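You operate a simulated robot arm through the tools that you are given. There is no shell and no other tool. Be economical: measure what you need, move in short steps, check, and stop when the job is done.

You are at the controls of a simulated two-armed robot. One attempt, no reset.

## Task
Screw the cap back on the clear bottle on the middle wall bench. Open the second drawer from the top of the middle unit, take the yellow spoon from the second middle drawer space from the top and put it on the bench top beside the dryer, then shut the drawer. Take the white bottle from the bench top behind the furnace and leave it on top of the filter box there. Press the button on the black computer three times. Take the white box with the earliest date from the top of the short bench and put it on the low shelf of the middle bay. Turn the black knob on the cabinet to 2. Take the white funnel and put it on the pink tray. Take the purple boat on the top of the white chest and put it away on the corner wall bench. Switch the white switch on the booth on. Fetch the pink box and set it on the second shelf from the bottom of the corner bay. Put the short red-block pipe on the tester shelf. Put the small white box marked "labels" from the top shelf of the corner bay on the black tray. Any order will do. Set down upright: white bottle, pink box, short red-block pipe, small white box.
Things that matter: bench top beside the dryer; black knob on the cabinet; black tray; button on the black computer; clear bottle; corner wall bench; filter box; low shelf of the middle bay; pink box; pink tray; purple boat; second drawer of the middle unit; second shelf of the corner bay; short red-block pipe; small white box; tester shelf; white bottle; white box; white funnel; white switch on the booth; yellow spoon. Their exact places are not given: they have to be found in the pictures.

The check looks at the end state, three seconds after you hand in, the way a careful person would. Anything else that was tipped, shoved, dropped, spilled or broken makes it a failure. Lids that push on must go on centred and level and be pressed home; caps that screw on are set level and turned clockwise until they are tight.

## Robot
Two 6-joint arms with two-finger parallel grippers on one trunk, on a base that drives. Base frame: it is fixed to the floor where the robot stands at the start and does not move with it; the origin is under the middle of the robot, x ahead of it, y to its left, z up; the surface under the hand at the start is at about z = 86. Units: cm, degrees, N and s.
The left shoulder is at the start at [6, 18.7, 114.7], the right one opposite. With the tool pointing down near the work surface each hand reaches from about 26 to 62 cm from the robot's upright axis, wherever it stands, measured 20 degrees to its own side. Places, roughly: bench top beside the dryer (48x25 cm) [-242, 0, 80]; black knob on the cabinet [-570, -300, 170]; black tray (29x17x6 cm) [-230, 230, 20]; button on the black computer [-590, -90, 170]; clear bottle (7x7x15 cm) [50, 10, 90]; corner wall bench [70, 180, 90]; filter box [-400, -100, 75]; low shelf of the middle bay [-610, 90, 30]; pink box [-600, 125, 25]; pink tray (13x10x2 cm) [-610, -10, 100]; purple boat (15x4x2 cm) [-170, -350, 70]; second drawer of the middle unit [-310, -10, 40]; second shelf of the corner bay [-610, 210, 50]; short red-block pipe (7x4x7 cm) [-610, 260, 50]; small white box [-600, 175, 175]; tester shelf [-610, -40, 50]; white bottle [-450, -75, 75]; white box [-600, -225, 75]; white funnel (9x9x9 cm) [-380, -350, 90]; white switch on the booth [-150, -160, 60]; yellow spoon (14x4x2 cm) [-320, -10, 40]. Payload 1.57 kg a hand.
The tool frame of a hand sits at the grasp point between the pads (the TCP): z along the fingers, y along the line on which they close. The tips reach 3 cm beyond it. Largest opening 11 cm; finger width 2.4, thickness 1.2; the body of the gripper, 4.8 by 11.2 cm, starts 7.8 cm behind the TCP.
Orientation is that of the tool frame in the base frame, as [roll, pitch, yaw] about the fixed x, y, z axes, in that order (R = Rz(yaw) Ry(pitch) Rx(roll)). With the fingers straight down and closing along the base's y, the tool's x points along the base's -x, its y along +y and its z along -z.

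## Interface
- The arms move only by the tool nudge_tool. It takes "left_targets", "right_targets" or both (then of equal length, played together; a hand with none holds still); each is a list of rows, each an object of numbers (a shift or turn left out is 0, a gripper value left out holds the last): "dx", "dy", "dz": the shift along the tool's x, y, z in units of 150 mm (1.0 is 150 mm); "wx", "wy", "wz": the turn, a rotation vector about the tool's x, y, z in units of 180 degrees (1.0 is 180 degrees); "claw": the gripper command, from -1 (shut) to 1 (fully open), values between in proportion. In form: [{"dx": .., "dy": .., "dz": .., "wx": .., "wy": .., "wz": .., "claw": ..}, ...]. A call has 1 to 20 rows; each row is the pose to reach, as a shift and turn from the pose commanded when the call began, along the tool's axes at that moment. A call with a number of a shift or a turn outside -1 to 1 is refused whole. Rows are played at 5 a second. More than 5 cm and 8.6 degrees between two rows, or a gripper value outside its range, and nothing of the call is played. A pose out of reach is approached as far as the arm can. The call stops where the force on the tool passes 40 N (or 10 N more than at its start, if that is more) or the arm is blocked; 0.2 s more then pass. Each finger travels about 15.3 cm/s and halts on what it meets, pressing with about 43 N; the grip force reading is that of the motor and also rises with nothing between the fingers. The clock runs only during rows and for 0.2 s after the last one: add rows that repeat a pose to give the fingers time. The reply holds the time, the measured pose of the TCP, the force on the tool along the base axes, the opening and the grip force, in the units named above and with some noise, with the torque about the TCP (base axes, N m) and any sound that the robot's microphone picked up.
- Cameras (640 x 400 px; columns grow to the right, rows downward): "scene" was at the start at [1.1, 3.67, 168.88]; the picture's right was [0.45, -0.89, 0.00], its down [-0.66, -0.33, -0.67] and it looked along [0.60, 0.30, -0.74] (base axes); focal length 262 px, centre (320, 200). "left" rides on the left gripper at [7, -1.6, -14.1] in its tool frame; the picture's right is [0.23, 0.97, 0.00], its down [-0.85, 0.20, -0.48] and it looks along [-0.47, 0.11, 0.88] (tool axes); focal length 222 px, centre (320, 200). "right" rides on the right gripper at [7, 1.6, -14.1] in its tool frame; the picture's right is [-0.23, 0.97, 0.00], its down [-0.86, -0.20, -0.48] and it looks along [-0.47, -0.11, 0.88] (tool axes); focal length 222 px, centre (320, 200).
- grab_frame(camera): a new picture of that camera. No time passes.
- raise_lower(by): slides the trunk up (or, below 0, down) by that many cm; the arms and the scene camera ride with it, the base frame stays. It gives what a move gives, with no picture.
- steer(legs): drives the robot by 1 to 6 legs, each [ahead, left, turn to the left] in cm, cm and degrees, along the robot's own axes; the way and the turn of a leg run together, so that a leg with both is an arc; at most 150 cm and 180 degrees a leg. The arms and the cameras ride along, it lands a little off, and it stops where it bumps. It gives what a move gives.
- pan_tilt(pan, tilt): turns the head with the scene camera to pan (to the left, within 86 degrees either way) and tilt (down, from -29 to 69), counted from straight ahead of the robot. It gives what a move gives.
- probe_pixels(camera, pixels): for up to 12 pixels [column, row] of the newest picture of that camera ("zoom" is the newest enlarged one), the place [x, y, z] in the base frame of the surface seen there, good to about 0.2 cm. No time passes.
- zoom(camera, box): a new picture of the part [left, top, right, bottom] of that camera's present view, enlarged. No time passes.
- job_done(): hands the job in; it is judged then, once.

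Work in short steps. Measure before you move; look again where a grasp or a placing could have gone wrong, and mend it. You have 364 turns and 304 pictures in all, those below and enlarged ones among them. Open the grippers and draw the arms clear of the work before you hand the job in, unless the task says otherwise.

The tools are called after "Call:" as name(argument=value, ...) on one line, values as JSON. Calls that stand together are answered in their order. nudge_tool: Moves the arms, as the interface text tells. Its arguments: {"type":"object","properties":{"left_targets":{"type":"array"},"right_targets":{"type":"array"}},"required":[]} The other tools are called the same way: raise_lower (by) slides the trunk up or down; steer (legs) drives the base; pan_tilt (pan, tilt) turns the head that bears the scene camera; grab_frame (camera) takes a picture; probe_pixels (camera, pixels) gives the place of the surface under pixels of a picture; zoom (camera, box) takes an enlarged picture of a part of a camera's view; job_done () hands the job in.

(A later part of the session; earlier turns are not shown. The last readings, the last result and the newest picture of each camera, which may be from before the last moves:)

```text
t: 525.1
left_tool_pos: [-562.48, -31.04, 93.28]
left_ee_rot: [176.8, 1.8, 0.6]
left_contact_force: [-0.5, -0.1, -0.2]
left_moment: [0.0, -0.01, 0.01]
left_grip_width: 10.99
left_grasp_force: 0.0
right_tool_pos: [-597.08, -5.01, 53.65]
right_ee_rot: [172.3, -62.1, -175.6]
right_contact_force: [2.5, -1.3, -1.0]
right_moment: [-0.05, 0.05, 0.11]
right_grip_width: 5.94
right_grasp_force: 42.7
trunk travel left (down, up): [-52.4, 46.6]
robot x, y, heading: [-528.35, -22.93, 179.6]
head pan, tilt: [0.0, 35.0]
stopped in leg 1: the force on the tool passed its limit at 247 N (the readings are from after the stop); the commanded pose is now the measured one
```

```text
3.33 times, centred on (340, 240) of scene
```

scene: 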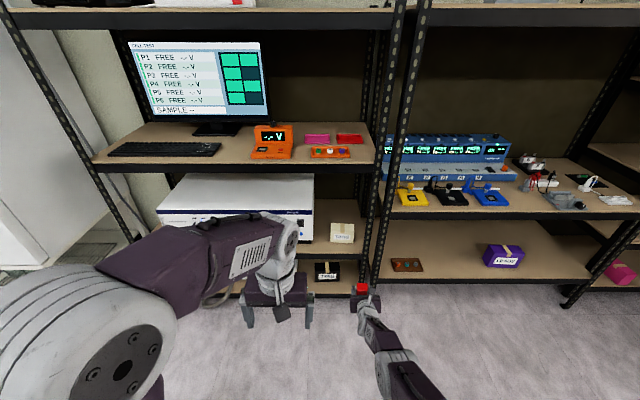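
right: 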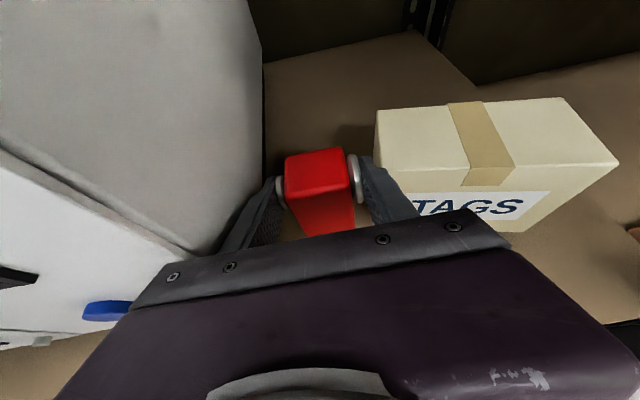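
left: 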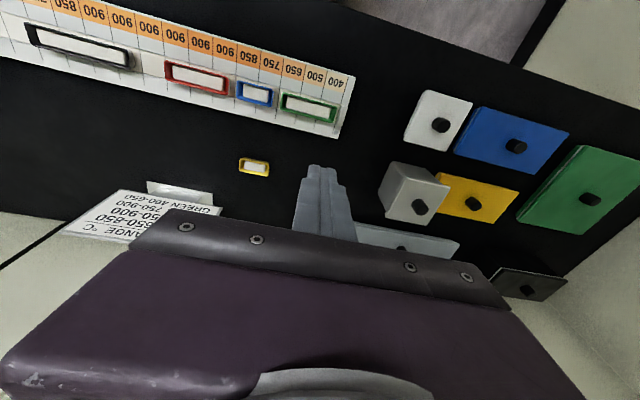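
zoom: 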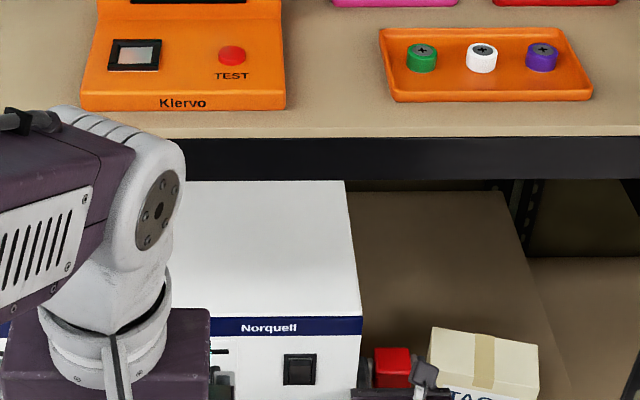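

A hard contact: the gripper body probably met the tester's front edge. I back off 2 cm and check positions of tester and TAGS box.

Call:
steer(legs=[[-2, 0, 0]])

Call:
pan_tilt(pan=-3, tilt=60)

Call:
grab_frame(camera="scene")

Call:
zoom(camera="scene", box=[270, 90, 430, 190])

```text
t: 525.9
left_tool_pos: [-560.64, -31.15, 93.28]
left_ee_rot: [176.8, 1.8, 0.5]
left_contact_force: [-0.4, 0.6, 0.2]
left_moment: [0.02, 0.02, -0.04]
left_grip_width: 10.99
left_grasp_force: 0.0
right_tool_pos: [-595.19, -5.06, 53.74]
right_ee_rot: [172.4, -62.4, -175.8]
right_contact_force: [0.3, 0.4, -2.1]
right_moment: [0.02, -0.02, -0.04]
right_grip_width: 5.95
right_grasp_force: 42.9
trunk travel left (down, up): [-52.4, 46.6]
robot x, y, heading: [-526.48, -22.98, 179.6]
head pan, tilt: [0.0, 35.0]
```

```text
t: 526.8
left_tool_pos: [-560.59, -31.2, 93.37]
left_ee_rot: [176.9, 1.8, 0.5]
left_contact_force: [1.0, 0.7, 0.0]
left_moment: [-0.01, -0.04, -0.03]
left_grip_width: 10.98
left_grasp_force: 0.2
right_tool_pos: [-595.18, -4.97, 53.61]
right_ee_rot: [172.4, -62.2, -175.8]
right_contact_force: [0.6, -0.6, -1.8]
right_moment: [0.04, -0.06, 0.02]
right_grip_width: 5.97
right_grasp_force: 43.1
trunk travel left (down, up): [-52.4, 46.6]
robot x, y, heading: [-526.68, -22.85, 179.5]
head pan, tilt: [-3.0, 60.0]
```

```text
144 pictures are left
```

scene: 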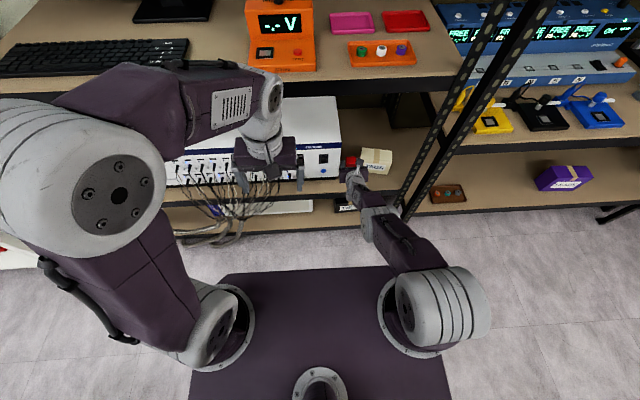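

```text
4.00 times, centred on (350, 140) of scene
```

zoom: 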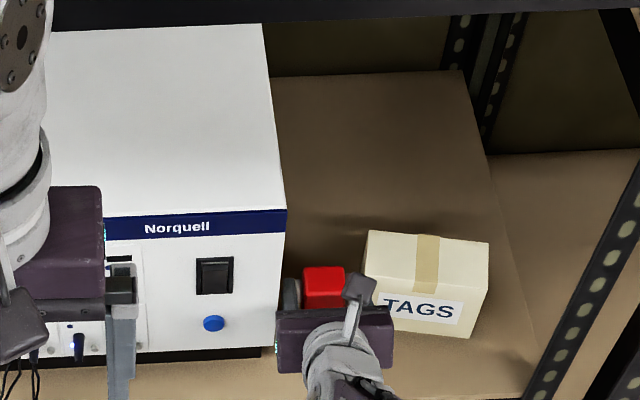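

Call:
probe_pixels(camera="zoom", pixels=[[372, 282], [482, 298], [372, 236], [484, 248], [470, 332], [390, 318], [283, 215], [105, 218], [284, 330]])

```text
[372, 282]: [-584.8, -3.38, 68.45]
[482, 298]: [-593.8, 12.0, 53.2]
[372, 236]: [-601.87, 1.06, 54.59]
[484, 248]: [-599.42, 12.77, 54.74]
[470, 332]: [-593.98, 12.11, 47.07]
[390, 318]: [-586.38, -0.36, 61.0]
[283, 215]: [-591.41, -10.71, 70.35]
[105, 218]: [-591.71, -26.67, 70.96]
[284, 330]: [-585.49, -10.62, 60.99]
```

The TAGS box was turned about 12° by my finger (I'll set it right again afterwards). I back 2 cm more and lower the pipe at the front of the gap.

Call:
steer(legs=[[-2.2, 0, 0]])

Call:
raise_lower(by=-2.6)

Call:
grab_frame(camera="right")

```text
t: 527.6
left_tool_pos: [-558.43, -31.15, 93.18]
left_ee_rot: [176.9, 1.7, 0.6]
left_contact_force: [-0.1, 0.1, 0.0]
left_moment: [0.0, 0.03, 0.0]
left_grip_width: 11.0
left_grasp_force: 0.0
right_tool_pos: [-593.07, -4.95, 53.76]
right_ee_rot: [172.4, -62.3, -175.8]
right_contact_force: [0.0, 0.5, -1.9]
right_moment: [-0.03, 0.02, 0.01]
right_grip_width: 5.97
right_grasp_force: 42.8
trunk travel left (down, up): [-52.4, 46.6]
robot x, y, heading: [-524.21, -22.83, 179.6]
head pan, tilt: [-3.0, 60.0]
```

```text
t: 528.3
left_tool_pos: [-558.51, -31.13, 90.64]
left_ee_rot: [176.8, 1.8, 0.6]
left_contact_force: [-0.1, 0.4, -0.7]
left_moment: [-0.03, 0.03, 0.0]
left_grip_width: 11.03
left_grasp_force: 0.1
right_tool_pos: [-593.0, -5.06, 51.0]
right_ee_rot: [172.4, -62.3, -175.8]
right_contact_force: [0.2, 0.2, -1.2]
right_moment: [0.02, -0.01, 0.01]
right_grip_width: 5.98
right_grasp_force: 43.4
trunk travel left (down, up): [-49.8, 49.2]
robot x, y, heading: [-524.24, -23.14, 179.4]
head pan, tilt: [-3.0, 60.0]
```

```text
142 pictures are left
```

right: 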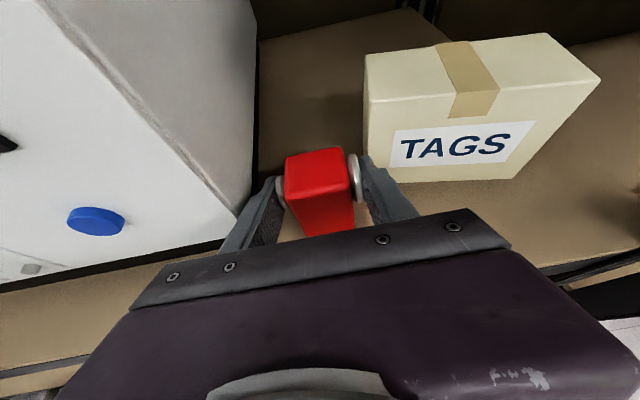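

Call:
raise_lower(by=-0.5)

Call:
nudge_tool(right_targets=[{"claw": 0.15}, {"claw": 0.25}, {"claw": 0.25}])

Call:
zoom(camera="right", box=[220, 110, 420, 255])

```text
t: 528.8
left_tool_pos: [-558.33, -31.09, 90.31]
left_ee_rot: [176.9, 1.8, 0.6]
left_contact_force: [0.4, 0.1, -0.3]
left_moment: [0.03, -0.03, -0.04]
left_grip_width: 11.0
left_grasp_force: 0.0
right_tool_pos: [-593.13, -4.96, 50.64]
right_ee_rot: [172.4, -62.5, -175.8]
right_contact_force: [-1.3, 0.5, 3.5]
right_moment: [-0.11, 0.21, -0.03]
right_grip_width: 5.94
right_grasp_force: 43.3
trunk travel left (down, up): [-49.3, 49.7]
robot x, y, heading: [-523.99, -22.98, 179.4]
head pan, tilt: [-3.0, 60.0]
```

```text
t: 529.6
left_tool_pos: [-558.45, -31.18, 90.16]
left_ee_rot: [176.8, 1.8, 0.7]
left_contact_force: [-0.5, 0.4, -0.8]
left_moment: [0.01, 0.02, 0.03]
left_grip_width: 10.96
left_grasp_force: 0.0
right_tool_pos: [-593.08, -5.06, 50.71]
right_ee_rot: [172.4, -62.3, -175.9]
right_contact_force: [-0.2, -0.4, -0.3]
right_moment: [-0.06, 0.01, 0.03]
right_grip_width: 6.88
right_grasp_force: 0.1
trunk travel left (down, up): [-49.3, 49.7]
robot x, y, heading: [-524.15, -22.94, 179.2]
head pan, tilt: [-3.0, 60.0]
```

```text
2.76 times, centred on (320, 182) of right
```

zoom: 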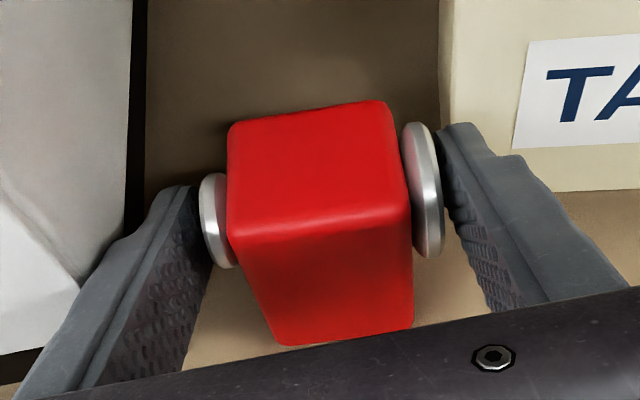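

Released. I back straight out and check.

Call:
steer(legs=[[-22, 0, 0.5]])

Call:
grab_frame(camera="right")

Call:
grab_frame(camera="scene")

```text
t: 531.3
left_tool_pos: [-536.86, -31.51, 90.28]
left_ee_rot: [176.9, 1.8, 0.7]
left_contact_force: [0.1, -0.3, -0.4]
left_moment: [0.03, 0.03, -0.03]
left_grip_width: 11.03
left_grasp_force: 0.1
right_tool_pos: [-571.51, -5.45, 50.57]
right_ee_rot: [172.5, -62.3, -175.5]
right_contact_force: [0.3, 0.9, 0.2]
right_moment: [0.03, -0.02, -0.02]
right_grip_width: 6.9
right_grasp_force: 0.2
trunk travel left (down, up): [-49.3, 49.7]
robot x, y, heading: [-502.61, -22.85, 179.8]
head pan, tilt: [-3.0, 60.0]
```

```text
140 pictures are left
```

right: 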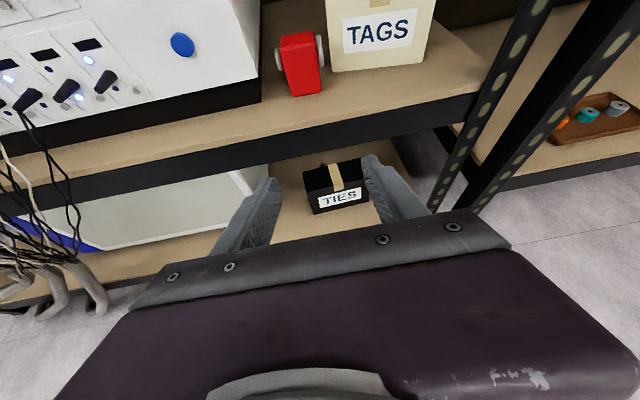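

```text
139 pictures are left
```

scene: 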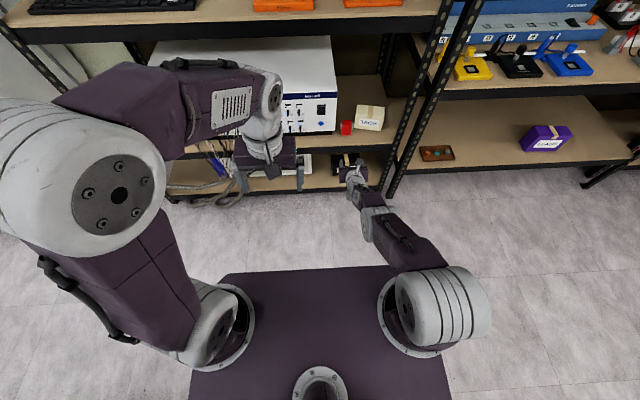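

Call:
zoom(camera="scene", box=[330, 90, 400, 140])

```text
8.00 times, centred on (365, 115) of scene
```

zoom: 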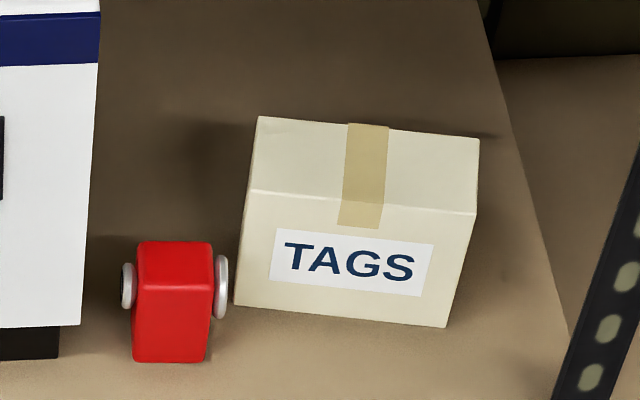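

Call:
probe_pixels(camera="zoom", pixels=[[250, 200], [472, 218], [262, 122], [476, 142], [238, 298], [442, 320], [140, 355], [205, 355], [140, 245], [330, 330], [370, 380]])

```text
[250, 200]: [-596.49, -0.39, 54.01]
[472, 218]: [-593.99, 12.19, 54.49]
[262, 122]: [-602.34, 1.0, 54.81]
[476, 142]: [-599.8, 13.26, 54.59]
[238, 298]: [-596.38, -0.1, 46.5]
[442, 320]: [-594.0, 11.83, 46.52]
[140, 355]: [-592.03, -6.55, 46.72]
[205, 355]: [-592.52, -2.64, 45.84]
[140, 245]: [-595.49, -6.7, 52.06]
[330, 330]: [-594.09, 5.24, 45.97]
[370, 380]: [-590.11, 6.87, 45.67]
```

The pipe stands well. The TAGS box has its left end ~2.2 cm further back than before; I'll realign it by straddling it front/back from above and closing. First I turn the hand to point down.

Call:
raise_lower(by=25)

Call:
nudge_tool(right_targets=[{"dz": -0.1, "wy": -0.045}, {"dz": -0.2, "wy": -0.09}, {"dz": -0.3, "wy": -0.135}, {"dz": -0.4, "wy": -0.18}, {"dz": -0.5, "wy": -0.225}, {"dz": -0.55, "wy": -0.27}, {"dz": -0.6, "wy": -0.315}, {"dz": -0.6, "wy": -0.35}, {"dz": -0.6, "wy": -0.35}])

```text
t: 533.9
left_tool_pos: [-536.8, -31.51, 115.25]
left_ee_rot: [176.8, 1.8, 0.8]
left_contact_force: [0.7, 0.2, 0.0]
left_moment: [0.01, 0.02, 0.03]
left_grip_width: 11.03
left_grasp_force: 0.0
right_tool_pos: [-571.49, -5.5, 75.5]
right_ee_rot: [172.4, -62.3, -175.4]
right_contact_force: [-0.5, -1.0, 0.1]
right_moment: [-0.02, -0.03, 0.0]
right_grip_width: 6.89
right_grasp_force: 0.0
trunk travel left (down, up): [-74.3, 24.7]
robot x, y, heading: [-502.68, -22.68, 179.5]
head pan, tilt: [-3.0, 60.0]
```

```text
t: 535.9
left_tool_pos: [-536.83, -31.43, 115.16]
left_ee_rot: [176.9, 1.9, 0.8]
left_contact_force: [-1.1, -0.4, 0.0]
left_moment: [0.0, 0.02, 0.0]
left_grip_width: 11.0
left_grasp_force: 0.0
right_tool_pos: [-557.32, -6.38, 80.09]
right_ee_rot: [172.4, -6.5, 178.2]
right_contact_force: [0.1, 0.5, 0.2]
right_moment: [0.01, 0.02, -0.01]
right_grip_width: 6.87
right_grasp_force: 0.2
right hand out of reach, approached as far as the arm can: row 4, 5, 6, 7, 8, 9
trunk travel left (down, up): [-74.3, 24.7]
robot x, y, heading: [-503.03, -22.95, 179.8]
head pan, tilt: [-3.0, 60.0]
```

Call:
nudge_tool(right_targets=[{"dz": -0.1, "wy": -0.018, "wx": 0.02}, {"dz": -0.2, "wy": -0.036, "wx": 0.042}, {"dz": -0.2, "wy": -0.036, "wx": 0.042}])

Call:
nudge_tool(right_targets=[{"wz": -0.045, "claw": 1}, {"wz": -0.09}, {"wz": -0.135}, {"wz": -0.18}, {"wz": -0.225}, {"wz": -0.27}, {"wz": -0.315}, {"wz": -0.36}, {"wz": -0.405}, {"wz": -0.45}, {"wz": -0.49}, {"wz": -0.49}])

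```text
t: 536.7
left_tool_pos: [-536.88, -31.39, 115.22]
left_ee_rot: [176.9, 1.8, 0.9]
left_contact_force: [0.2, 0.7, -0.4]
left_moment: [-0.02, 0.0, 0.01]
left_grip_width: 11.0
left_grasp_force: 0.1
right_tool_pos: [-555.67, -6.26, 80.6]
right_ee_rot: [173.0, -5.8, 178.1]
right_contact_force: [1.1, 0.7, 0.7]
right_moment: [0.0, 0.0, 0.02]
right_grip_width: 6.89
right_grasp_force: 0.0
right hand out of reach, approached as far as the arm can: row 1, 2, 3
trunk travel left (down, up): [-74.3, 24.7]
robot x, y, heading: [-503.07, -22.94, 179.4]
head pan, tilt: [-3.0, 60.0]
```

```text
t: 539.3
left_tool_pos: [-536.85, -31.46, 115.18]
left_ee_rot: [176.9, 1.8, 0.9]
left_contact_force: [0.4, 0.6, -0.3]
left_moment: [-0.02, -0.02, -0.06]
left_grip_width: 11.0
left_grasp_force: 0.1
right_tool_pos: [-555.67, -6.29, 80.64]
right_ee_rot: [173.9, 6.7, -94.2]
right_contact_force: [0.0, -0.8, -0.6]
right_moment: [0.01, 0.0, -0.01]
right_grip_width: 10.99
right_grasp_force: 0.0
trunk travel left (down, up): [-74.3, 24.7]
robot x, y, heading: [-502.49, -22.7, 179.9]
head pan, tilt: [-3.0, 60.0]
```

Call:
nudge_tool(right_targets=[{"dx": -0.2, "wx": 0.01, "wy": 0.01}, {"dx": -0.4, "wx": 0.02, "wy": 0.02}, {"dx": -0.6, "wx": 0.034, "wy": 0.037}, {"dx": -0.7, "wx": 0.034, "wy": 0.037}, {"dx": -0.7, "wx": 0.034, "wy": 0.037}])

```text
t: 540.5
left_tool_pos: [-536.92, -31.52, 115.15]
left_ee_rot: [176.9, 1.7, 0.7]
left_contact_force: [0.4, -0.7, 1.0]
left_moment: [0.04, -0.01, -0.02]
left_grip_width: 11.04
left_grasp_force: 0.1
right_tool_pos: [-550.18, 2.91, 80.99]
right_ee_rot: [176.7, 5.8, -94.2]
right_contact_force: [0.8, 0.1, -0.8]
right_moment: [-0.01, 0.0, 0.0]
right_grip_width: 10.99
right_grasp_force: 0.0
right hand out of reach, approached as far as the arm can: row 1, 2, 3, 4
trunk travel left (down, up): [-74.3, 24.7]
robot x, y, heading: [-502.47, -22.63, 179.8]
head pan, tilt: [-3.0, 60.0]
```

Call:
raise_lower(by=-21)

Call:
steer(legs=[[37, -3, 0]])

Call:
nudge_tool(right_targets=[{"dy": 0.2}, {"dy": 0.4}, {"dy": 0.6}, {"dy": 0.64}])

Call:
grab_frame(camera="right")

```text
t: 542.7
left_tool_pos: [-536.88, -31.31, 94.1]
left_ee_rot: [176.9, 1.8, 0.7]
left_contact_force: [0.1, 0.4, -0.1]
left_moment: [-0.01, 0.01, 0.0]
left_grip_width: 10.98
left_grasp_force: 0.1
right_tool_pos: [-550.24, 2.99, 59.8]
right_ee_rot: [176.8, 5.8, -94.4]
right_contact_force: [0.1, 0.6, 0.2]
right_moment: [-0.02, -0.02, -0.01]
right_grip_width: 10.99
right_grasp_force: 0.1
trunk travel left (down, up): [-53.3, 45.7]
robot x, y, heading: [-502.88, -23.15, 179.6]
head pan, tilt: [-3.0, 60.0]
```

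```text
t: 545.1
left_tool_pos: [-574.2, -28.43, 94.18]
left_ee_rot: [176.8, 1.9, 1.0]
left_contact_force: [-0.6, -0.3, -0.2]
left_moment: [0.01, -0.01, -0.02]
left_grip_width: 11.0
left_grasp_force: 0.0
right_tool_pos: [-587.45, 5.86, 59.87]
right_ee_rot: [176.7, 5.8, -94.1]
right_contact_force: [-0.3, 1.0, -0.9]
right_moment: [0.02, -0.01, -0.01]
right_grip_width: 11.0
right_grasp_force: 0.1
trunk travel left (down, up): [-53.3, 45.7]
robot x, y, heading: [-539.97, -19.95, 179.9]
head pan, tilt: [-3.0, 60.0]
```

```text
t: 546.1
left_tool_pos: [-572.54, -27.65, 94.87]
left_ee_rot: [176.5, 2.9, 0.9]
left_contact_force: [0.0, -0.2, -0.9]
left_moment: [0.02, 0.01, -0.04]
left_grip_width: 10.96
left_grasp_force: 0.1
right_tool_pos: [-592.07, 6.6, 60.44]
right_ee_rot: [175.0, 8.1, -94.6]
right_contact_force: [-0.1, 0.6, -0.4]
right_moment: [-0.03, -0.02, 0.0]
right_grip_width: 11.0
right_grasp_force: 0.1
right hand out of reach, approached as far as the arm can: row 1, 2, 3, 4
trunk travel left (down, up): [-53.3, 45.7]
robot x, y, heading: [-539.83, -20.05, 179.7]
head pan, tilt: [-3.0, 60.0]
```

```text
137 pictures are left
```

right: 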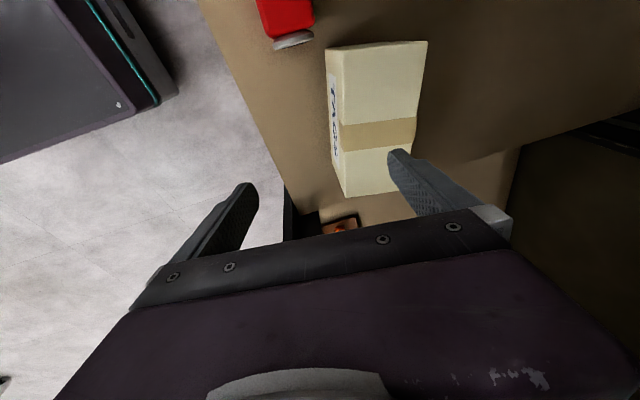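

The arm falls short here. I back out, raise the arm 14 cm relative to the trunk (as in the pink box pick), draw the left hand in, lower the trunk, and retry.

Call:
steer(legs=[[-22, 0, 0]])

Call:
nudge_tool(right_targets=[{"dz": -0.25, "wx": 0.01, "wy": 0.015}, {"dz": -0.5, "wx": 0.02, "wy": 0.03}, {"dz": -0.75, "wx": 0.028, "wy": 0.045}, {"dz": -0.95, "wx": 0.028, "wy": 0.045}, {"dz": -0.95, "wx": 0.028, "wy": 0.045}], left_targets=[{"dx": 0.1}, {"dx": 0.2}, {"dx": 0.3}, {"dx": 0.4}, {"dx": 0.45}])

Call:
raise_lower(by=-15)

```text
t: 546.8
left_tool_pos: [-572.98, -27.99, 94.53]
left_ee_rot: [176.9, 2.3, 0.5]
left_contact_force: [-0.4, -1.0, 0.0]
left_moment: [0.02, 0.02, 0.0]
left_grip_width: 11.02
left_grasp_force: 0.1
right_tool_pos: [-591.64, 6.75, 59.84]
right_ee_rot: [176.1, 8.4, -95.1]
right_contact_force: [0.1, -0.2, -0.5]
right_moment: [0.02, -0.01, -0.02]
right_grip_width: 11.0
right_grasp_force: 0.0
trunk travel left (down, up): [-53.3, 45.7]
robot x, y, heading: [-539.69, -19.37, 179.4]
head pan, tilt: [-3.0, 60.0]
stopped in leg 1: the robot was blocked; the commanded pose is now the measured one
```

```text
t: 548.2
left_tool_pos: [-566.81, -27.7, 94.46]
left_ee_rot: [176.7, 1.8, 0.4]
left_contact_force: [-0.1, 0.2, 0.5]
left_moment: [0.02, 0.03, 0.0]
left_grip_width: 10.97
left_grasp_force: 0.0
right_tool_pos: [-582.08, 4.57, 68.98]
right_ee_rot: [-176.7, 7.4, -94.4]
right_contact_force: [-0.4, -0.3, 0.1]
right_moment: [0.01, 0.0, -0.02]
right_grip_width: 10.99
right_grasp_force: 0.0
right hand out of reach, approached as far as the arm can: row 1, 2, 3, 4, 5
trunk travel left (down, up): [-53.3, 45.7]
robot x, y, heading: [-539.64, -19.58, 179.4]
head pan, tilt: [-3.0, 60.0]
stopped in row 5 (right hand): the arm was blocked; the commanded pose is now the measured one
```

```text
t: 549.9
left_tool_pos: [-567.0, -28.08, 79.07]
left_ee_rot: [177.0, 1.8, 0.7]
left_contact_force: [0.4, -0.7, 0.0]
left_moment: [0.02, 0.0, 0.0]
left_grip_width: 10.99
left_grasp_force: 0.0
right_tool_pos: [-582.91, 4.15, 53.98]
right_ee_rot: [-177.2, 7.7, -94.0]
right_contact_force: [0.2, 0.1, 0.3]
right_moment: [0.01, 0.01, 0.02]
right_grip_width: 11.02
right_grasp_force: 0.0
trunk travel left (down, up): [-38.3, 60.7]
robot x, y, heading: [-539.79, -19.85, 179.7]
head pan, tilt: [-3.0, 60.0]
```

Call:
grab_frame(camera="scene")

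Call:
grab_frame(camera="right")

Call:
grab_frame(camera="left")

```text
136 pictures are left
```

scene: 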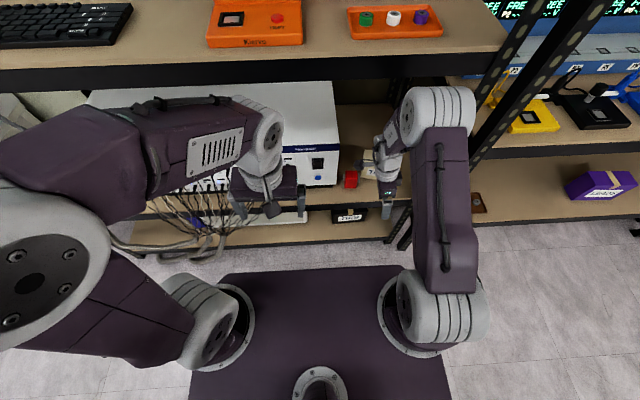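

```text
135 pictures are left
```

right: 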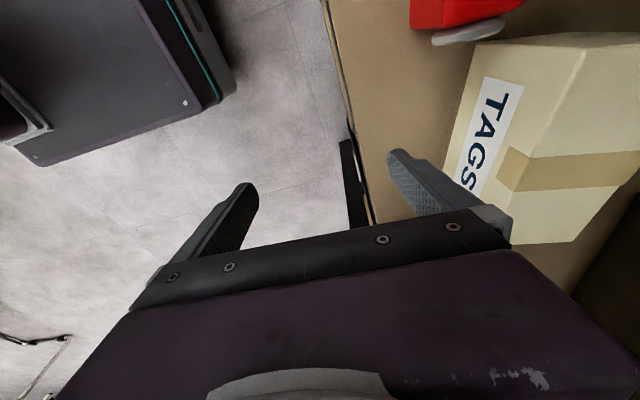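

```text
134 pictures are left
```

left: 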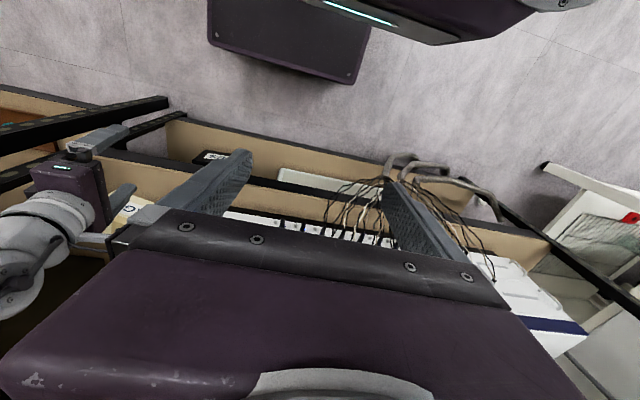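

Call:
steer(legs=[[-22, 0, 0]])

Call:
grab_frame(camera="scene")

```text
t: 551.6
left_tool_pos: [-544.84, -28.19, 79.08]
left_ee_rot: [176.8, 1.8, 0.5]
left_contact_force: [0.9, -0.1, -0.7]
left_moment: [0.02, -0.01, 0.0]
left_grip_width: 11.01
left_grasp_force: 0.0
right_tool_pos: [-560.51, 4.0, 54.08]
right_ee_rot: [-177.3, 7.7, -94.3]
right_contact_force: [-0.2, -0.2, 0.1]
right_moment: [0.05, 0.03, -0.01]
right_grip_width: 10.99
right_grasp_force: 0.0
trunk travel left (down, up): [-38.3, 60.7]
robot x, y, heading: [-517.55, -20.18, 179.6]
head pan, tilt: [-3.0, 60.0]
```

```text
133 pictures are left
```

scene: 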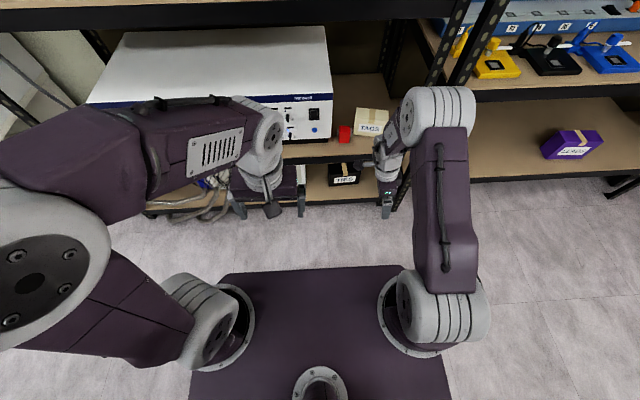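

Call:
zoom(camera="scene", box=[325, 90, 405, 150])

```text
6.67 times, centred on (365, 120) of scene
```

zoom: 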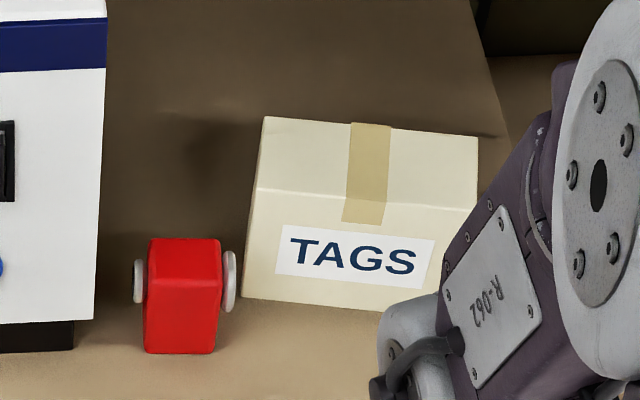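

Call:
nudge_tool(right_targets=[{"dz": -0.15, "dy": 0.15}, {"dz": -0.3, "dy": 0.35}, {"dz": -0.4, "dy": 0.55}, {"dz": -0.4, "dy": 0.75}, {"dz": -0.4, "dy": 0.93}, {"dz": -0.4, "dy": 0.93}])

```text
t: 553.0
left_tool_pos: [-544.93, -28.24, 79.04]
left_ee_rot: [176.9, 1.8, 0.5]
left_contact_force: [-0.3, -0.2, 0.1]
left_moment: [-0.02, 0.0, -0.04]
left_grip_width: 10.98
left_grasp_force: 0.0
right_tool_pos: [-571.35, 4.9, 58.35]
right_ee_rot: [-178.6, 13.4, -93.9]
right_contact_force: [-0.2, 0.2, -0.2]
right_moment: [0.0, 0.01, 0.0]
right_grip_width: 11.0
right_grasp_force: 0.0
right hand out of reach, approached as far as the arm can: row 1, 2, 3, 4, 5, 6
trunk travel left (down, up): [-38.3, 60.7]
robot x, y, heading: [-517.47, -19.96, 179.3]
head pan, tilt: [-3.0, 60.0]
```

The right arm in this flipped pose falls short. I'll use the left hand (normal pose) for TAGS instead; first I unwind the right wrist and pull that hand in.

Call:
nudge_tool(right_targets=[{"dy": -0.1, "wz": -0.045}, {"dy": -0.2, "wz": -0.09}, {"dy": -0.3, "wz": -0.135}, {"dy": -0.4, "wz": -0.18}, {"dy": -0.5, "wz": -0.225}, {"dy": -0.6, "wz": -0.27}, {"dy": -0.7, "wz": -0.315}, {"dy": -0.8, "wz": -0.36}, {"dy": -0.9, "wz": -0.405}, {"dy": -0.9, "wz": -0.45}, {"dy": -0.9, "wz": -0.495}, {"dy": -0.9, "wz": -0.52}])

Call:
nudge_tool(left_targets=[{"dz": 0.0, "wz": 0.045}, {"wz": 0.09}, {"wz": 0.135}, {"wz": 0.18}, {"wz": 0.225}, {"wz": 0.27}, {"wz": 0.315}, {"wz": 0.36}, {"wz": 0.405}, {"wz": 0.45}, {"wz": 0.495}, {"wz": 0.515}])

```text
t: 555.6
left_tool_pos: [-544.87, -28.28, 79.04]
left_ee_rot: [176.9, 1.8, 0.6]
left_contact_force: [1.0, -0.4, 0.5]
left_moment: [0.01, 0.03, 0.0]
left_grip_width: 11.0
left_grasp_force: 0.1
right_tool_pos: [-557.83, 3.94, 58.87]
right_ee_rot: [-166.8, -2.0, -0.7]
right_contact_force: [0.6, -0.7, 0.6]
right_moment: [0.03, 0.02, 0.02]
right_grip_width: 10.99
right_grasp_force: 0.1
trunk travel left (down, up): [-38.3, 60.7]
robot x, y, heading: [-517.9, -20.24, 179.4]
head pan, tilt: [-3.0, 60.0]
```

```text
t: 558.2
left_tool_pos: [-544.9, -28.23, 79.08]
left_ee_rot: [178.3, -3.2, -92.3]
left_contact_force: [0.2, -0.3, 0.7]
left_moment: [0.01, 0.02, 0.0]
left_grip_width: 10.99
left_grasp_force: 0.1
right_tool_pos: [-557.88, 3.88, 58.91]
right_ee_rot: [-166.8, -2.1, -0.7]
right_contact_force: [0.3, -0.2, -0.8]
right_moment: [0.0, 0.05, -0.02]
right_grip_width: 10.99
right_grasp_force: 0.0
trunk travel left (down, up): [-38.3, 60.7]
robot x, y, heading: [-517.52, -20.13, 179.1]
head pan, tilt: [-3.0, 60.0]
```

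Call:
steer(legs=[[0, -37, 0.5]])

Call:
nudge_tool(left_targets=[{"dy": 0.2, "dz": -0.1}, {"dy": 0.4, "dz": -0.2}, {"dy": 0.6, "dz": -0.2}, {"dy": 0.8, "dz": -0.2, "wz": -0.005}, {"dy": 1.0, "dz": -0.2, "wz": -0.01}, {"dy": 1.0, "dz": -0.2, "wz": -0.01}])

Call:
nudge_tool(left_targets=[{"dy": 0.2}, {"dy": 0.4}, {"dy": 0.6}, {"dy": 0.8}, {"dy": 0.95}, {"dy": 0.95}])

```text
t: 560.6
left_tool_pos: [-544.6, 9.33, 79.09]
left_ee_rot: [178.3, -3.2, -91.8]
left_contact_force: [-0.7, 0.1, -0.4]
left_moment: [-0.05, -0.02, -0.01]
left_grip_width: 11.0
left_grasp_force: 0.1
right_tool_pos: [-557.69, 41.47, 58.93]
right_ee_rot: [-166.9, -2.1, -0.6]
right_contact_force: [-0.7, 0.6, -0.3]
right_moment: [0.02, -0.02, 0.02]
right_grip_width: 10.99
right_grasp_force: 0.0
trunk travel left (down, up): [-38.3, 60.7]
robot x, y, heading: [-517.6, 17.87, 179.7]
head pan, tilt: [-3.0, 60.0]
```

```text
t: 562.0
left_tool_pos: [-559.35, 10.02, 82.41]
left_ee_rot: [178.2, -3.0, -89.9]
left_contact_force: [0.6, -1.9, -0.6]
left_moment: [0.01, 0.01, 0.01]
left_grip_width: 11.0
left_grasp_force: 0.0
right_tool_pos: [-557.58, 41.31, 59.02]
right_ee_rot: [-166.8, -2.1, -0.5]
right_contact_force: [-2.0, -0.3, -0.4]
right_moment: [-0.01, 0.0, -0.01]
right_grip_width: 10.98
right_grasp_force: 0.1
trunk travel left (down, up): [-38.3, 60.7]
robot x, y, heading: [-517.09, 17.67, 179.8]
head pan, tilt: [-3.0, 60.0]
```

```text
t: 563.4
left_tool_pos: [-571.81, 9.56, 82.0]
left_ee_rot: [178.3, -3.2, -90.0]
left_contact_force: [-0.4, -0.4, -0.5]
left_moment: [0.0, -0.04, 0.0]
left_grip_width: 11.0
left_grasp_force: 0.0
left hand out of reach, approached as far as the arm can: row 5, 6
right_tool_pos: [-557.77, 41.25, 58.95]
right_ee_rot: [-166.8, -2.0, -0.5]
right_contact_force: [-1.0, -0.7, -0.3]
right_moment: [0.0, -0.01, -0.01]
right_grip_width: 11.02
right_grasp_force: 0.1
trunk travel left (down, up): [-38.3, 60.7]
robot x, y, heading: [-517.13, 17.59, 179.4]
head pan, tilt: [-3.0, 60.0]
```

Call:
nudge_tool(left_targets=[{"dz": 0.25}, {"dz": 0.5}, {"dz": 0.75}, {"dz": 1.0}, {"dz": 1.0, "dy": 0.15}, {"dz": 1.0, "dy": 0.25}])

Call:
raise_lower(by=-7)

Call:
grab_frame(camera="left")

Call:
grab_frame(camera="scene")

```text
t: 564.8
left_tool_pos: [-575.95, 8.75, 67.33]
left_ee_rot: [178.3, -3.1, -90.0]
left_contact_force: [0.3, -0.8, 0.4]
left_moment: [-0.01, -0.03, 0.0]
left_grip_width: 11.02
left_grasp_force: 0.1
right_tool_pos: [-557.68, 41.44, 59.01]
right_ee_rot: [-166.8, -2.1, -0.4]
right_contact_force: [-0.3, 0.4, -0.2]
right_moment: [-0.01, -0.01, 0.0]
right_grip_width: 11.01
right_grasp_force: 0.1
trunk travel left (down, up): [-38.3, 60.7]
robot x, y, heading: [-517.35, 17.5, 179.7]
head pan, tilt: [-3.0, 60.0]
```

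```text
t: 565.9
left_tool_pos: [-576.0, 8.72, 60.28]
left_ee_rot: [178.2, -3.1, -90.0]
left_contact_force: [0.2, -0.2, 0.5]
left_moment: [0.03, 0.04, -0.02]
left_grip_width: 10.99
left_grasp_force: 0.1
right_tool_pos: [-557.74, 41.3, 51.98]
right_ee_rot: [-166.8, -2.1, -0.6]
right_contact_force: [-0.3, -0.5, -0.2]
right_moment: [0.06, -0.02, 0.0]
right_grip_width: 11.01
right_grasp_force: 0.0
trunk travel left (down, up): [-31.3, 67.7]
robot x, y, heading: [-516.89, 17.39, 179.5]
head pan, tilt: [-3.0, 60.0]
```

```text
131 pictures are left
```

left: 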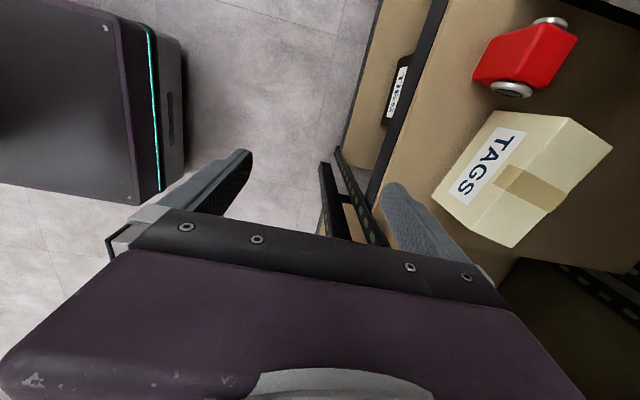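

```text
130 pictures are left
```

scene: 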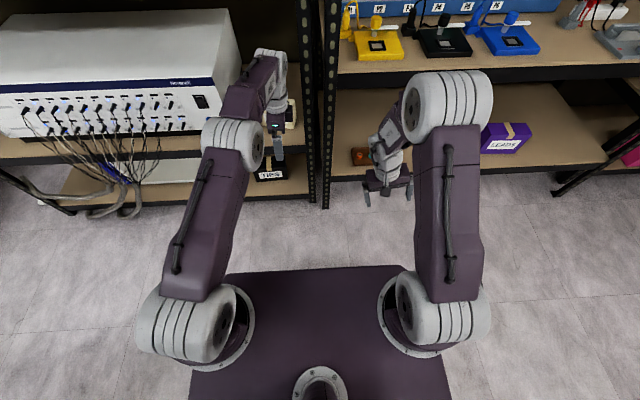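

Call:
nudge_tool(right_targets=[{"dx": 0.15}, {"dx": 0.3}, {"dx": 0.45}, {"dx": 0.45}], left_targets=[{"wz": 0.01}, {"wz": 0.02}, {"wz": 0.022}, {"wz": 0.022}])

Call:
steer(legs=[[13, 2.2, 0.4]])

Call:
grab_frame(camera="left")

```text
t: 566.9
left_tool_pos: [-575.92, 8.73, 60.31]
left_ee_rot: [178.5, -3.3, -93.9]
left_contact_force: [0.4, 0.8, 0.7]
left_moment: [-0.03, 0.01, -0.01]
left_grip_width: 11.02
left_grasp_force: 0.1
right_tool_pos: [-550.82, 41.22, 52.35]
right_ee_rot: [-166.9, -2.1, -0.5]
right_contact_force: [0.2, 0.8, 0.3]
right_moment: [0.01, 0.01, 0.01]
right_grip_width: 10.96
right_grasp_force: 0.1
trunk travel left (down, up): [-31.3, 67.7]
robot x, y, heading: [-517.37, 17.72, 179.6]
head pan, tilt: [-3.0, 60.0]
```

```text
t: 568.2
left_tool_pos: [-588.88, 6.31, 60.37]
left_ee_rot: [178.6, -3.1, -93.6]
left_contact_force: [0.1, -0.6, -0.7]
left_moment: [-0.01, -0.02, 0.0]
left_grip_width: 11.03
left_grasp_force: 0.0
right_tool_pos: [-563.91, 38.85, 52.29]
right_ee_rot: [-166.8, -2.3, -0.2]
right_contact_force: [0.0, -0.3, -0.7]
right_moment: [0.03, 0.01, 0.01]
right_grip_width: 11.01
right_grasp_force: 0.0
trunk travel left (down, up): [-31.3, 67.7]
robot x, y, heading: [-530.03, 15.4, -180.0]
head pan, tilt: [-3.0, 60.0]
```

```text
129 pictures are left
```

left: 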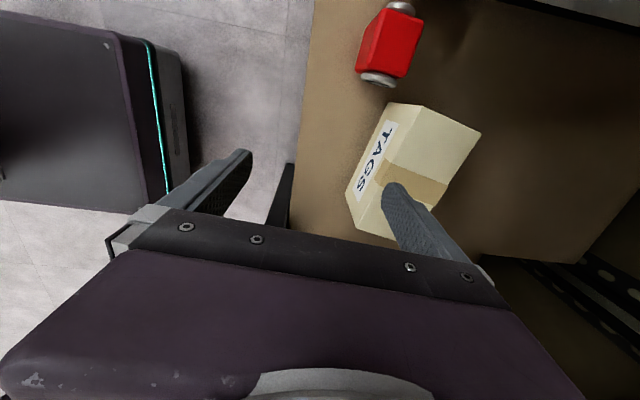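

Call:
steer(legs=[[9.3, 0, 0]])

Call:
grab_frame(camera="left")

```text
t: 569.3
left_tool_pos: [-598.13, 6.33, 60.18]
left_ee_rot: [178.6, -3.2, -93.5]
left_contact_force: [-0.7, -0.3, -0.2]
left_moment: [-0.04, -0.02, 0.03]
left_grip_width: 10.98
left_grasp_force: 0.0
right_tool_pos: [-573.14, 38.8, 52.34]
right_ee_rot: [-166.8, -2.2, -0.1]
right_contact_force: [-0.8, 0.0, -0.2]
right_moment: [0.02, -0.04, -0.02]
right_grip_width: 10.99
right_grasp_force: 0.0
trunk travel left (down, up): [-31.3, 67.7]
robot x, y, heading: [-539.42, 15.18, -180.0]
head pan, tilt: [-3.0, 60.0]
```

```text
128 pictures are left
```

left: 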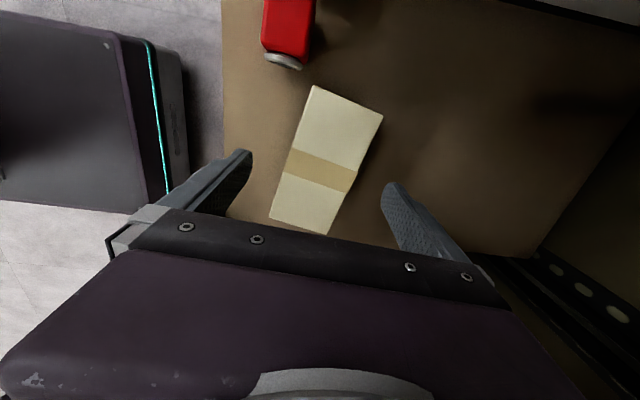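

The fingers straddle the TAGS box. I lower 9 cm and close gently, then shift it to its former place.

Call:
raise_lower(by=-9.2)

Call:
nudge_tool(left_targets=[{"claw": 0.6}, {"claw": 0.4}, {"claw": 0.2}, {"claw": 0.08}, {"claw": 0.08}])

Call:
grab_frame(camera="left")

```text
t: 570.5
left_tool_pos: [-598.01, 6.29, 51.3]
left_ee_rot: [178.5, -3.2, -93.6]
left_contact_force: [0.7, -0.4, -0.7]
left_moment: [-0.01, 0.01, 0.03]
left_grip_width: 11.0
left_grasp_force: 0.0
right_tool_pos: [-573.02, 38.81, 43.22]
right_ee_rot: [-166.8, -2.1, -0.1]
right_contact_force: [-0.1, -1.0, -0.3]
right_moment: [-0.01, 0.02, 0.0]
right_grip_width: 11.01
right_grasp_force: 0.1
trunk travel left (down, up): [-22.1, 76.9]
robot x, y, heading: [-539.65, 15.31, -179.8]
head pan, tilt: [-3.0, 60.0]
```

```text
t: 571.8
left_tool_pos: [-598.01, 6.33, 51.15]
left_ee_rot: [178.5, -3.2, -93.5]
left_contact_force: [1.0, 0.3, 1.8]
left_moment: [0.02, -0.1, -0.07]
left_grip_width: 6.75
left_grasp_force: 43.0
right_tool_pos: [-573.0, 38.85, 43.21]
right_ee_rot: [-166.8, -2.1, -0.1]
right_contact_force: [0.2, 0.5, -0.2]
right_moment: [0.02, 0.03, 0.01]
right_grip_width: 11.0
right_grasp_force: 0.0
trunk travel left (down, up): [-22.1, 76.9]
robot x, y, heading: [-539.27, 15.3, -180.2]
head pan, tilt: [-3.0, 60.0]
```

```text
127 pictures are left
```

left: 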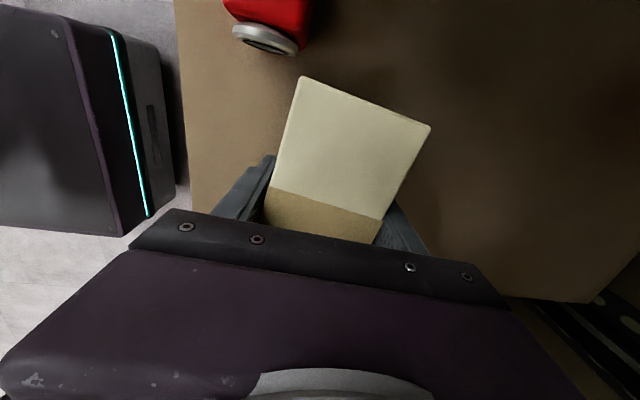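

Call:
nudge_tool(left_targets=[{"claw": -1}, {"claw": -1}, {"dz": -0.02}, {"dz": -0.02, "dy": -0.04}, {"dz": -0.02, "dy": -0.08}, {"dz": 0.0, "dy": -0.08}, {"dz": 0.003, "dy": -0.08}])

Call:
nudge_tool(left_targets=[{"claw": 0.5}, {"claw": 1}, {"claw": 1}])

Call:
raise_lower(by=9.5)

Call:
steer(legs=[[-30, 0, 0]])

Call:
pan_tilt(pan=12, tilt=45)

Call:
grab_frame(camera="scene")

```text
t: 573.4
left_tool_pos: [-596.79, 6.24, 51.17]
left_ee_rot: [178.4, -3.2, -93.7]
left_contact_force: [2.2, -1.0, 2.6]
left_moment: [0.06, -0.21, -0.06]
left_grip_width: 6.73
left_grasp_force: 42.6
right_tool_pos: [-573.1, 38.7, 43.1]
right_ee_rot: [-166.8, -2.1, -0.2]
right_contact_force: [1.0, 0.6, 0.1]
right_moment: [0.04, 0.01, -0.01]
right_grip_width: 11.02
right_grasp_force: 0.0
trunk travel left (down, up): [-22.1, 76.9]
robot x, y, heading: [-539.0, 15.55, -180.2]
head pan, tilt: [-3.0, 60.0]
```

```text
t: 574.1
left_tool_pos: [-596.86, 6.24, 51.09]
left_ee_rot: [178.4, -3.2, -93.6]
left_contact_force: [0.4, 0.8, 0.8]
left_moment: [-0.03, -0.01, 0.02]
left_grip_width: 10.99
left_grasp_force: 0.2
right_tool_pos: [-573.06, 38.77, 43.34]
right_ee_rot: [-166.9, -2.0, -0.2]
right_contact_force: [-0.1, -0.4, 0.4]
right_moment: [0.0, 0.01, 0.03]
right_grip_width: 11.01
right_grasp_force: 0.0
trunk travel left (down, up): [-22.1, 76.9]
robot x, y, heading: [-539.1, 15.87, -180.2]
head pan, tilt: [-3.0, 60.0]
```

```text
t: 575.4
left_tool_pos: [-596.89, 6.3, 60.64]
left_ee_rot: [178.5, -3.2, -93.6]
left_contact_force: [-0.7, -0.2, -0.4]
left_moment: [-0.05, 0.01, 0.01]
left_grip_width: 10.99
left_grasp_force: 0.1
right_tool_pos: [-573.13, 38.72, 52.62]
right_ee_rot: [-166.9, -2.1, -0.2]
right_contact_force: [-0.5, 0.0, 0.1]
right_moment: [0.0, 0.0, 0.0]
right_grip_width: 11.0
right_grasp_force: 0.1
trunk travel left (down, up): [-31.6, 67.4]
robot x, y, heading: [-539.51, 15.55, -180.0]
head pan, tilt: [-3.0, 60.0]
```

```text
t: 577.5
left_tool_pos: [-566.96, 6.12, 60.51]
left_ee_rot: [178.3, -3.3, -93.4]
left_contact_force: [-0.2, -0.4, 0.5]
left_moment: [-0.06, -0.02, 0.04]
left_grip_width: 11.01
left_grasp_force: 0.0
right_tool_pos: [-543.14, 38.79, 52.75]
right_ee_rot: [-166.8, -2.0, -0.1]
right_contact_force: [-0.2, 0.2, -0.9]
right_moment: [0.0, -0.03, -0.01]
right_grip_width: 11.01
right_grasp_force: 0.1
trunk travel left (down, up): [-31.6, 67.4]
robot x, y, heading: [-509.51, 15.58, -179.9]
head pan, tilt: [-3.0, 60.0]
```

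```text
t: 578.2
left_tool_pos: [-566.95, 6.18, 60.6]
left_ee_rot: [178.5, -3.2, -93.5]
left_contact_force: [-0.2, -1.1, -0.2]
left_moment: [0.04, -0.01, 0.02]
left_grip_width: 11.0
left_grasp_force: 0.1
right_tool_pos: [-543.26, 38.77, 52.69]
right_ee_rot: [-166.8, -2.1, 0.0]
right_contact_force: [-0.5, -0.5, 0.7]
right_moment: [0.0, -0.02, 0.01]
right_grip_width: 10.99
right_grasp_force: 0.1
trunk travel left (down, up): [-31.6, 67.4]
robot x, y, heading: [-509.32, 15.72, -180.2]
head pan, tilt: [12.0, 45.0]
```

```text
126 pictures are left
```

scene: 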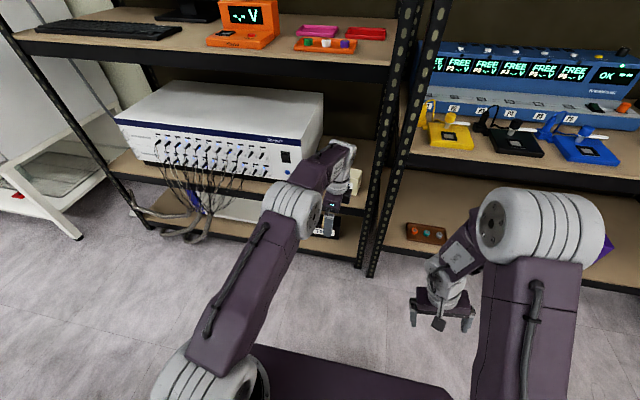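

Call:
nudge_tool(left_targets=[{"dy": -0.1, "wz": -0.045}, {"dy": -0.2, "wz": -0.09}, {"dy": -0.3, "wz": -0.135}, {"dy": -0.4, "wz": -0.18}, {"dy": -0.5, "wz": -0.225}, {"dy": -0.6, "wz": -0.27}, {"dy": -0.7, "wz": -0.315}, {"dy": -0.8, "wz": -0.36}, {"dy": -0.9, "wz": -0.405}, {"dy": -1.0, "wz": -0.45}, {"dy": -1.0, "wz": -0.495}, {"dy": -1.0, "wz": -0.52}], right_targets=[{"dz": -0.05, "wx": -0.02}, {"dz": -0.1, "wx": -0.04}, {"dz": -0.1, "wx": -0.06}, {"dz": -0.1, "wx": -0.073}, {"dz": -0.1, "wx": -0.073}, {"dz": -0.1, "wx": -0.073}, {"dz": -0.1, "wx": -0.073}, {"dz": -0.1, "wx": -0.073}, {"dz": -0.1, "wx": -0.073}, {"dz": -0.1, "wx": -0.073}, {"dz": -0.1, "wx": -0.073}, {"dz": -0.1, "wx": -0.073}])

Call:
zoom(camera="scene", box=[280, 130, 400, 240])

```text
t: 580.9
left_tool_pos: [-552.09, 5.27, 60.34]
left_ee_rot: [176.9, 1.6, 0.1]
left_contact_force: [0.4, -0.2, 0.6]
left_moment: [-0.03, -0.06, -0.04]
left_grip_width: 11.04
left_grasp_force: 0.0
right_tool_pos: [-543.28, 38.45, 54.08]
right_ee_rot: [-173.9, -2.2, 0.0]
right_contact_force: [-0.3, -0.1, 0.3]
right_moment: [-0.02, -0.04, -0.05]
right_grip_width: 11.01
right_grasp_force: 0.1
right hand out of reach, approached as far as the arm can: row 3, 4, 5, 6, 7, 8, 9, 10, 11, 12
trunk travel left (down, up): [-31.6, 67.4]
robot x, y, heading: [-509.54, 15.41, -179.8]
head pan, tilt: [12.0, 45.0]
```

```text
3.64 times, centred on (340, 185) of scene
```

zoom: 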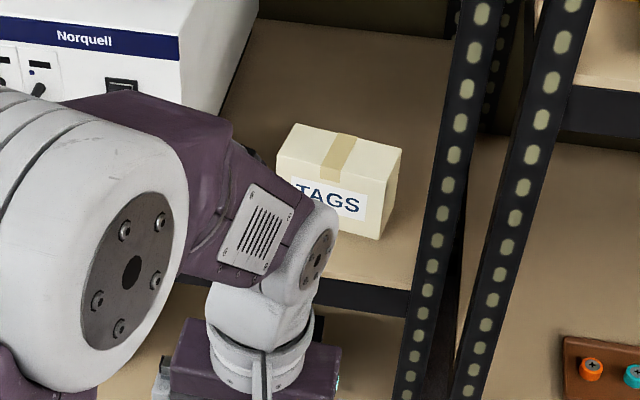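

Call:
probe_pixels(camera="zoom", pixels=[[282, 158], [388, 190], [297, 128], [400, 152], [380, 232], [330, 175]])

```text
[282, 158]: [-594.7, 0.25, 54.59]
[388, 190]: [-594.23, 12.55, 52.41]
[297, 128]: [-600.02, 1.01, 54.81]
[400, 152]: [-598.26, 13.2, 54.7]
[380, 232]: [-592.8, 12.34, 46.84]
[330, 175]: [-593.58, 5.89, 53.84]
```

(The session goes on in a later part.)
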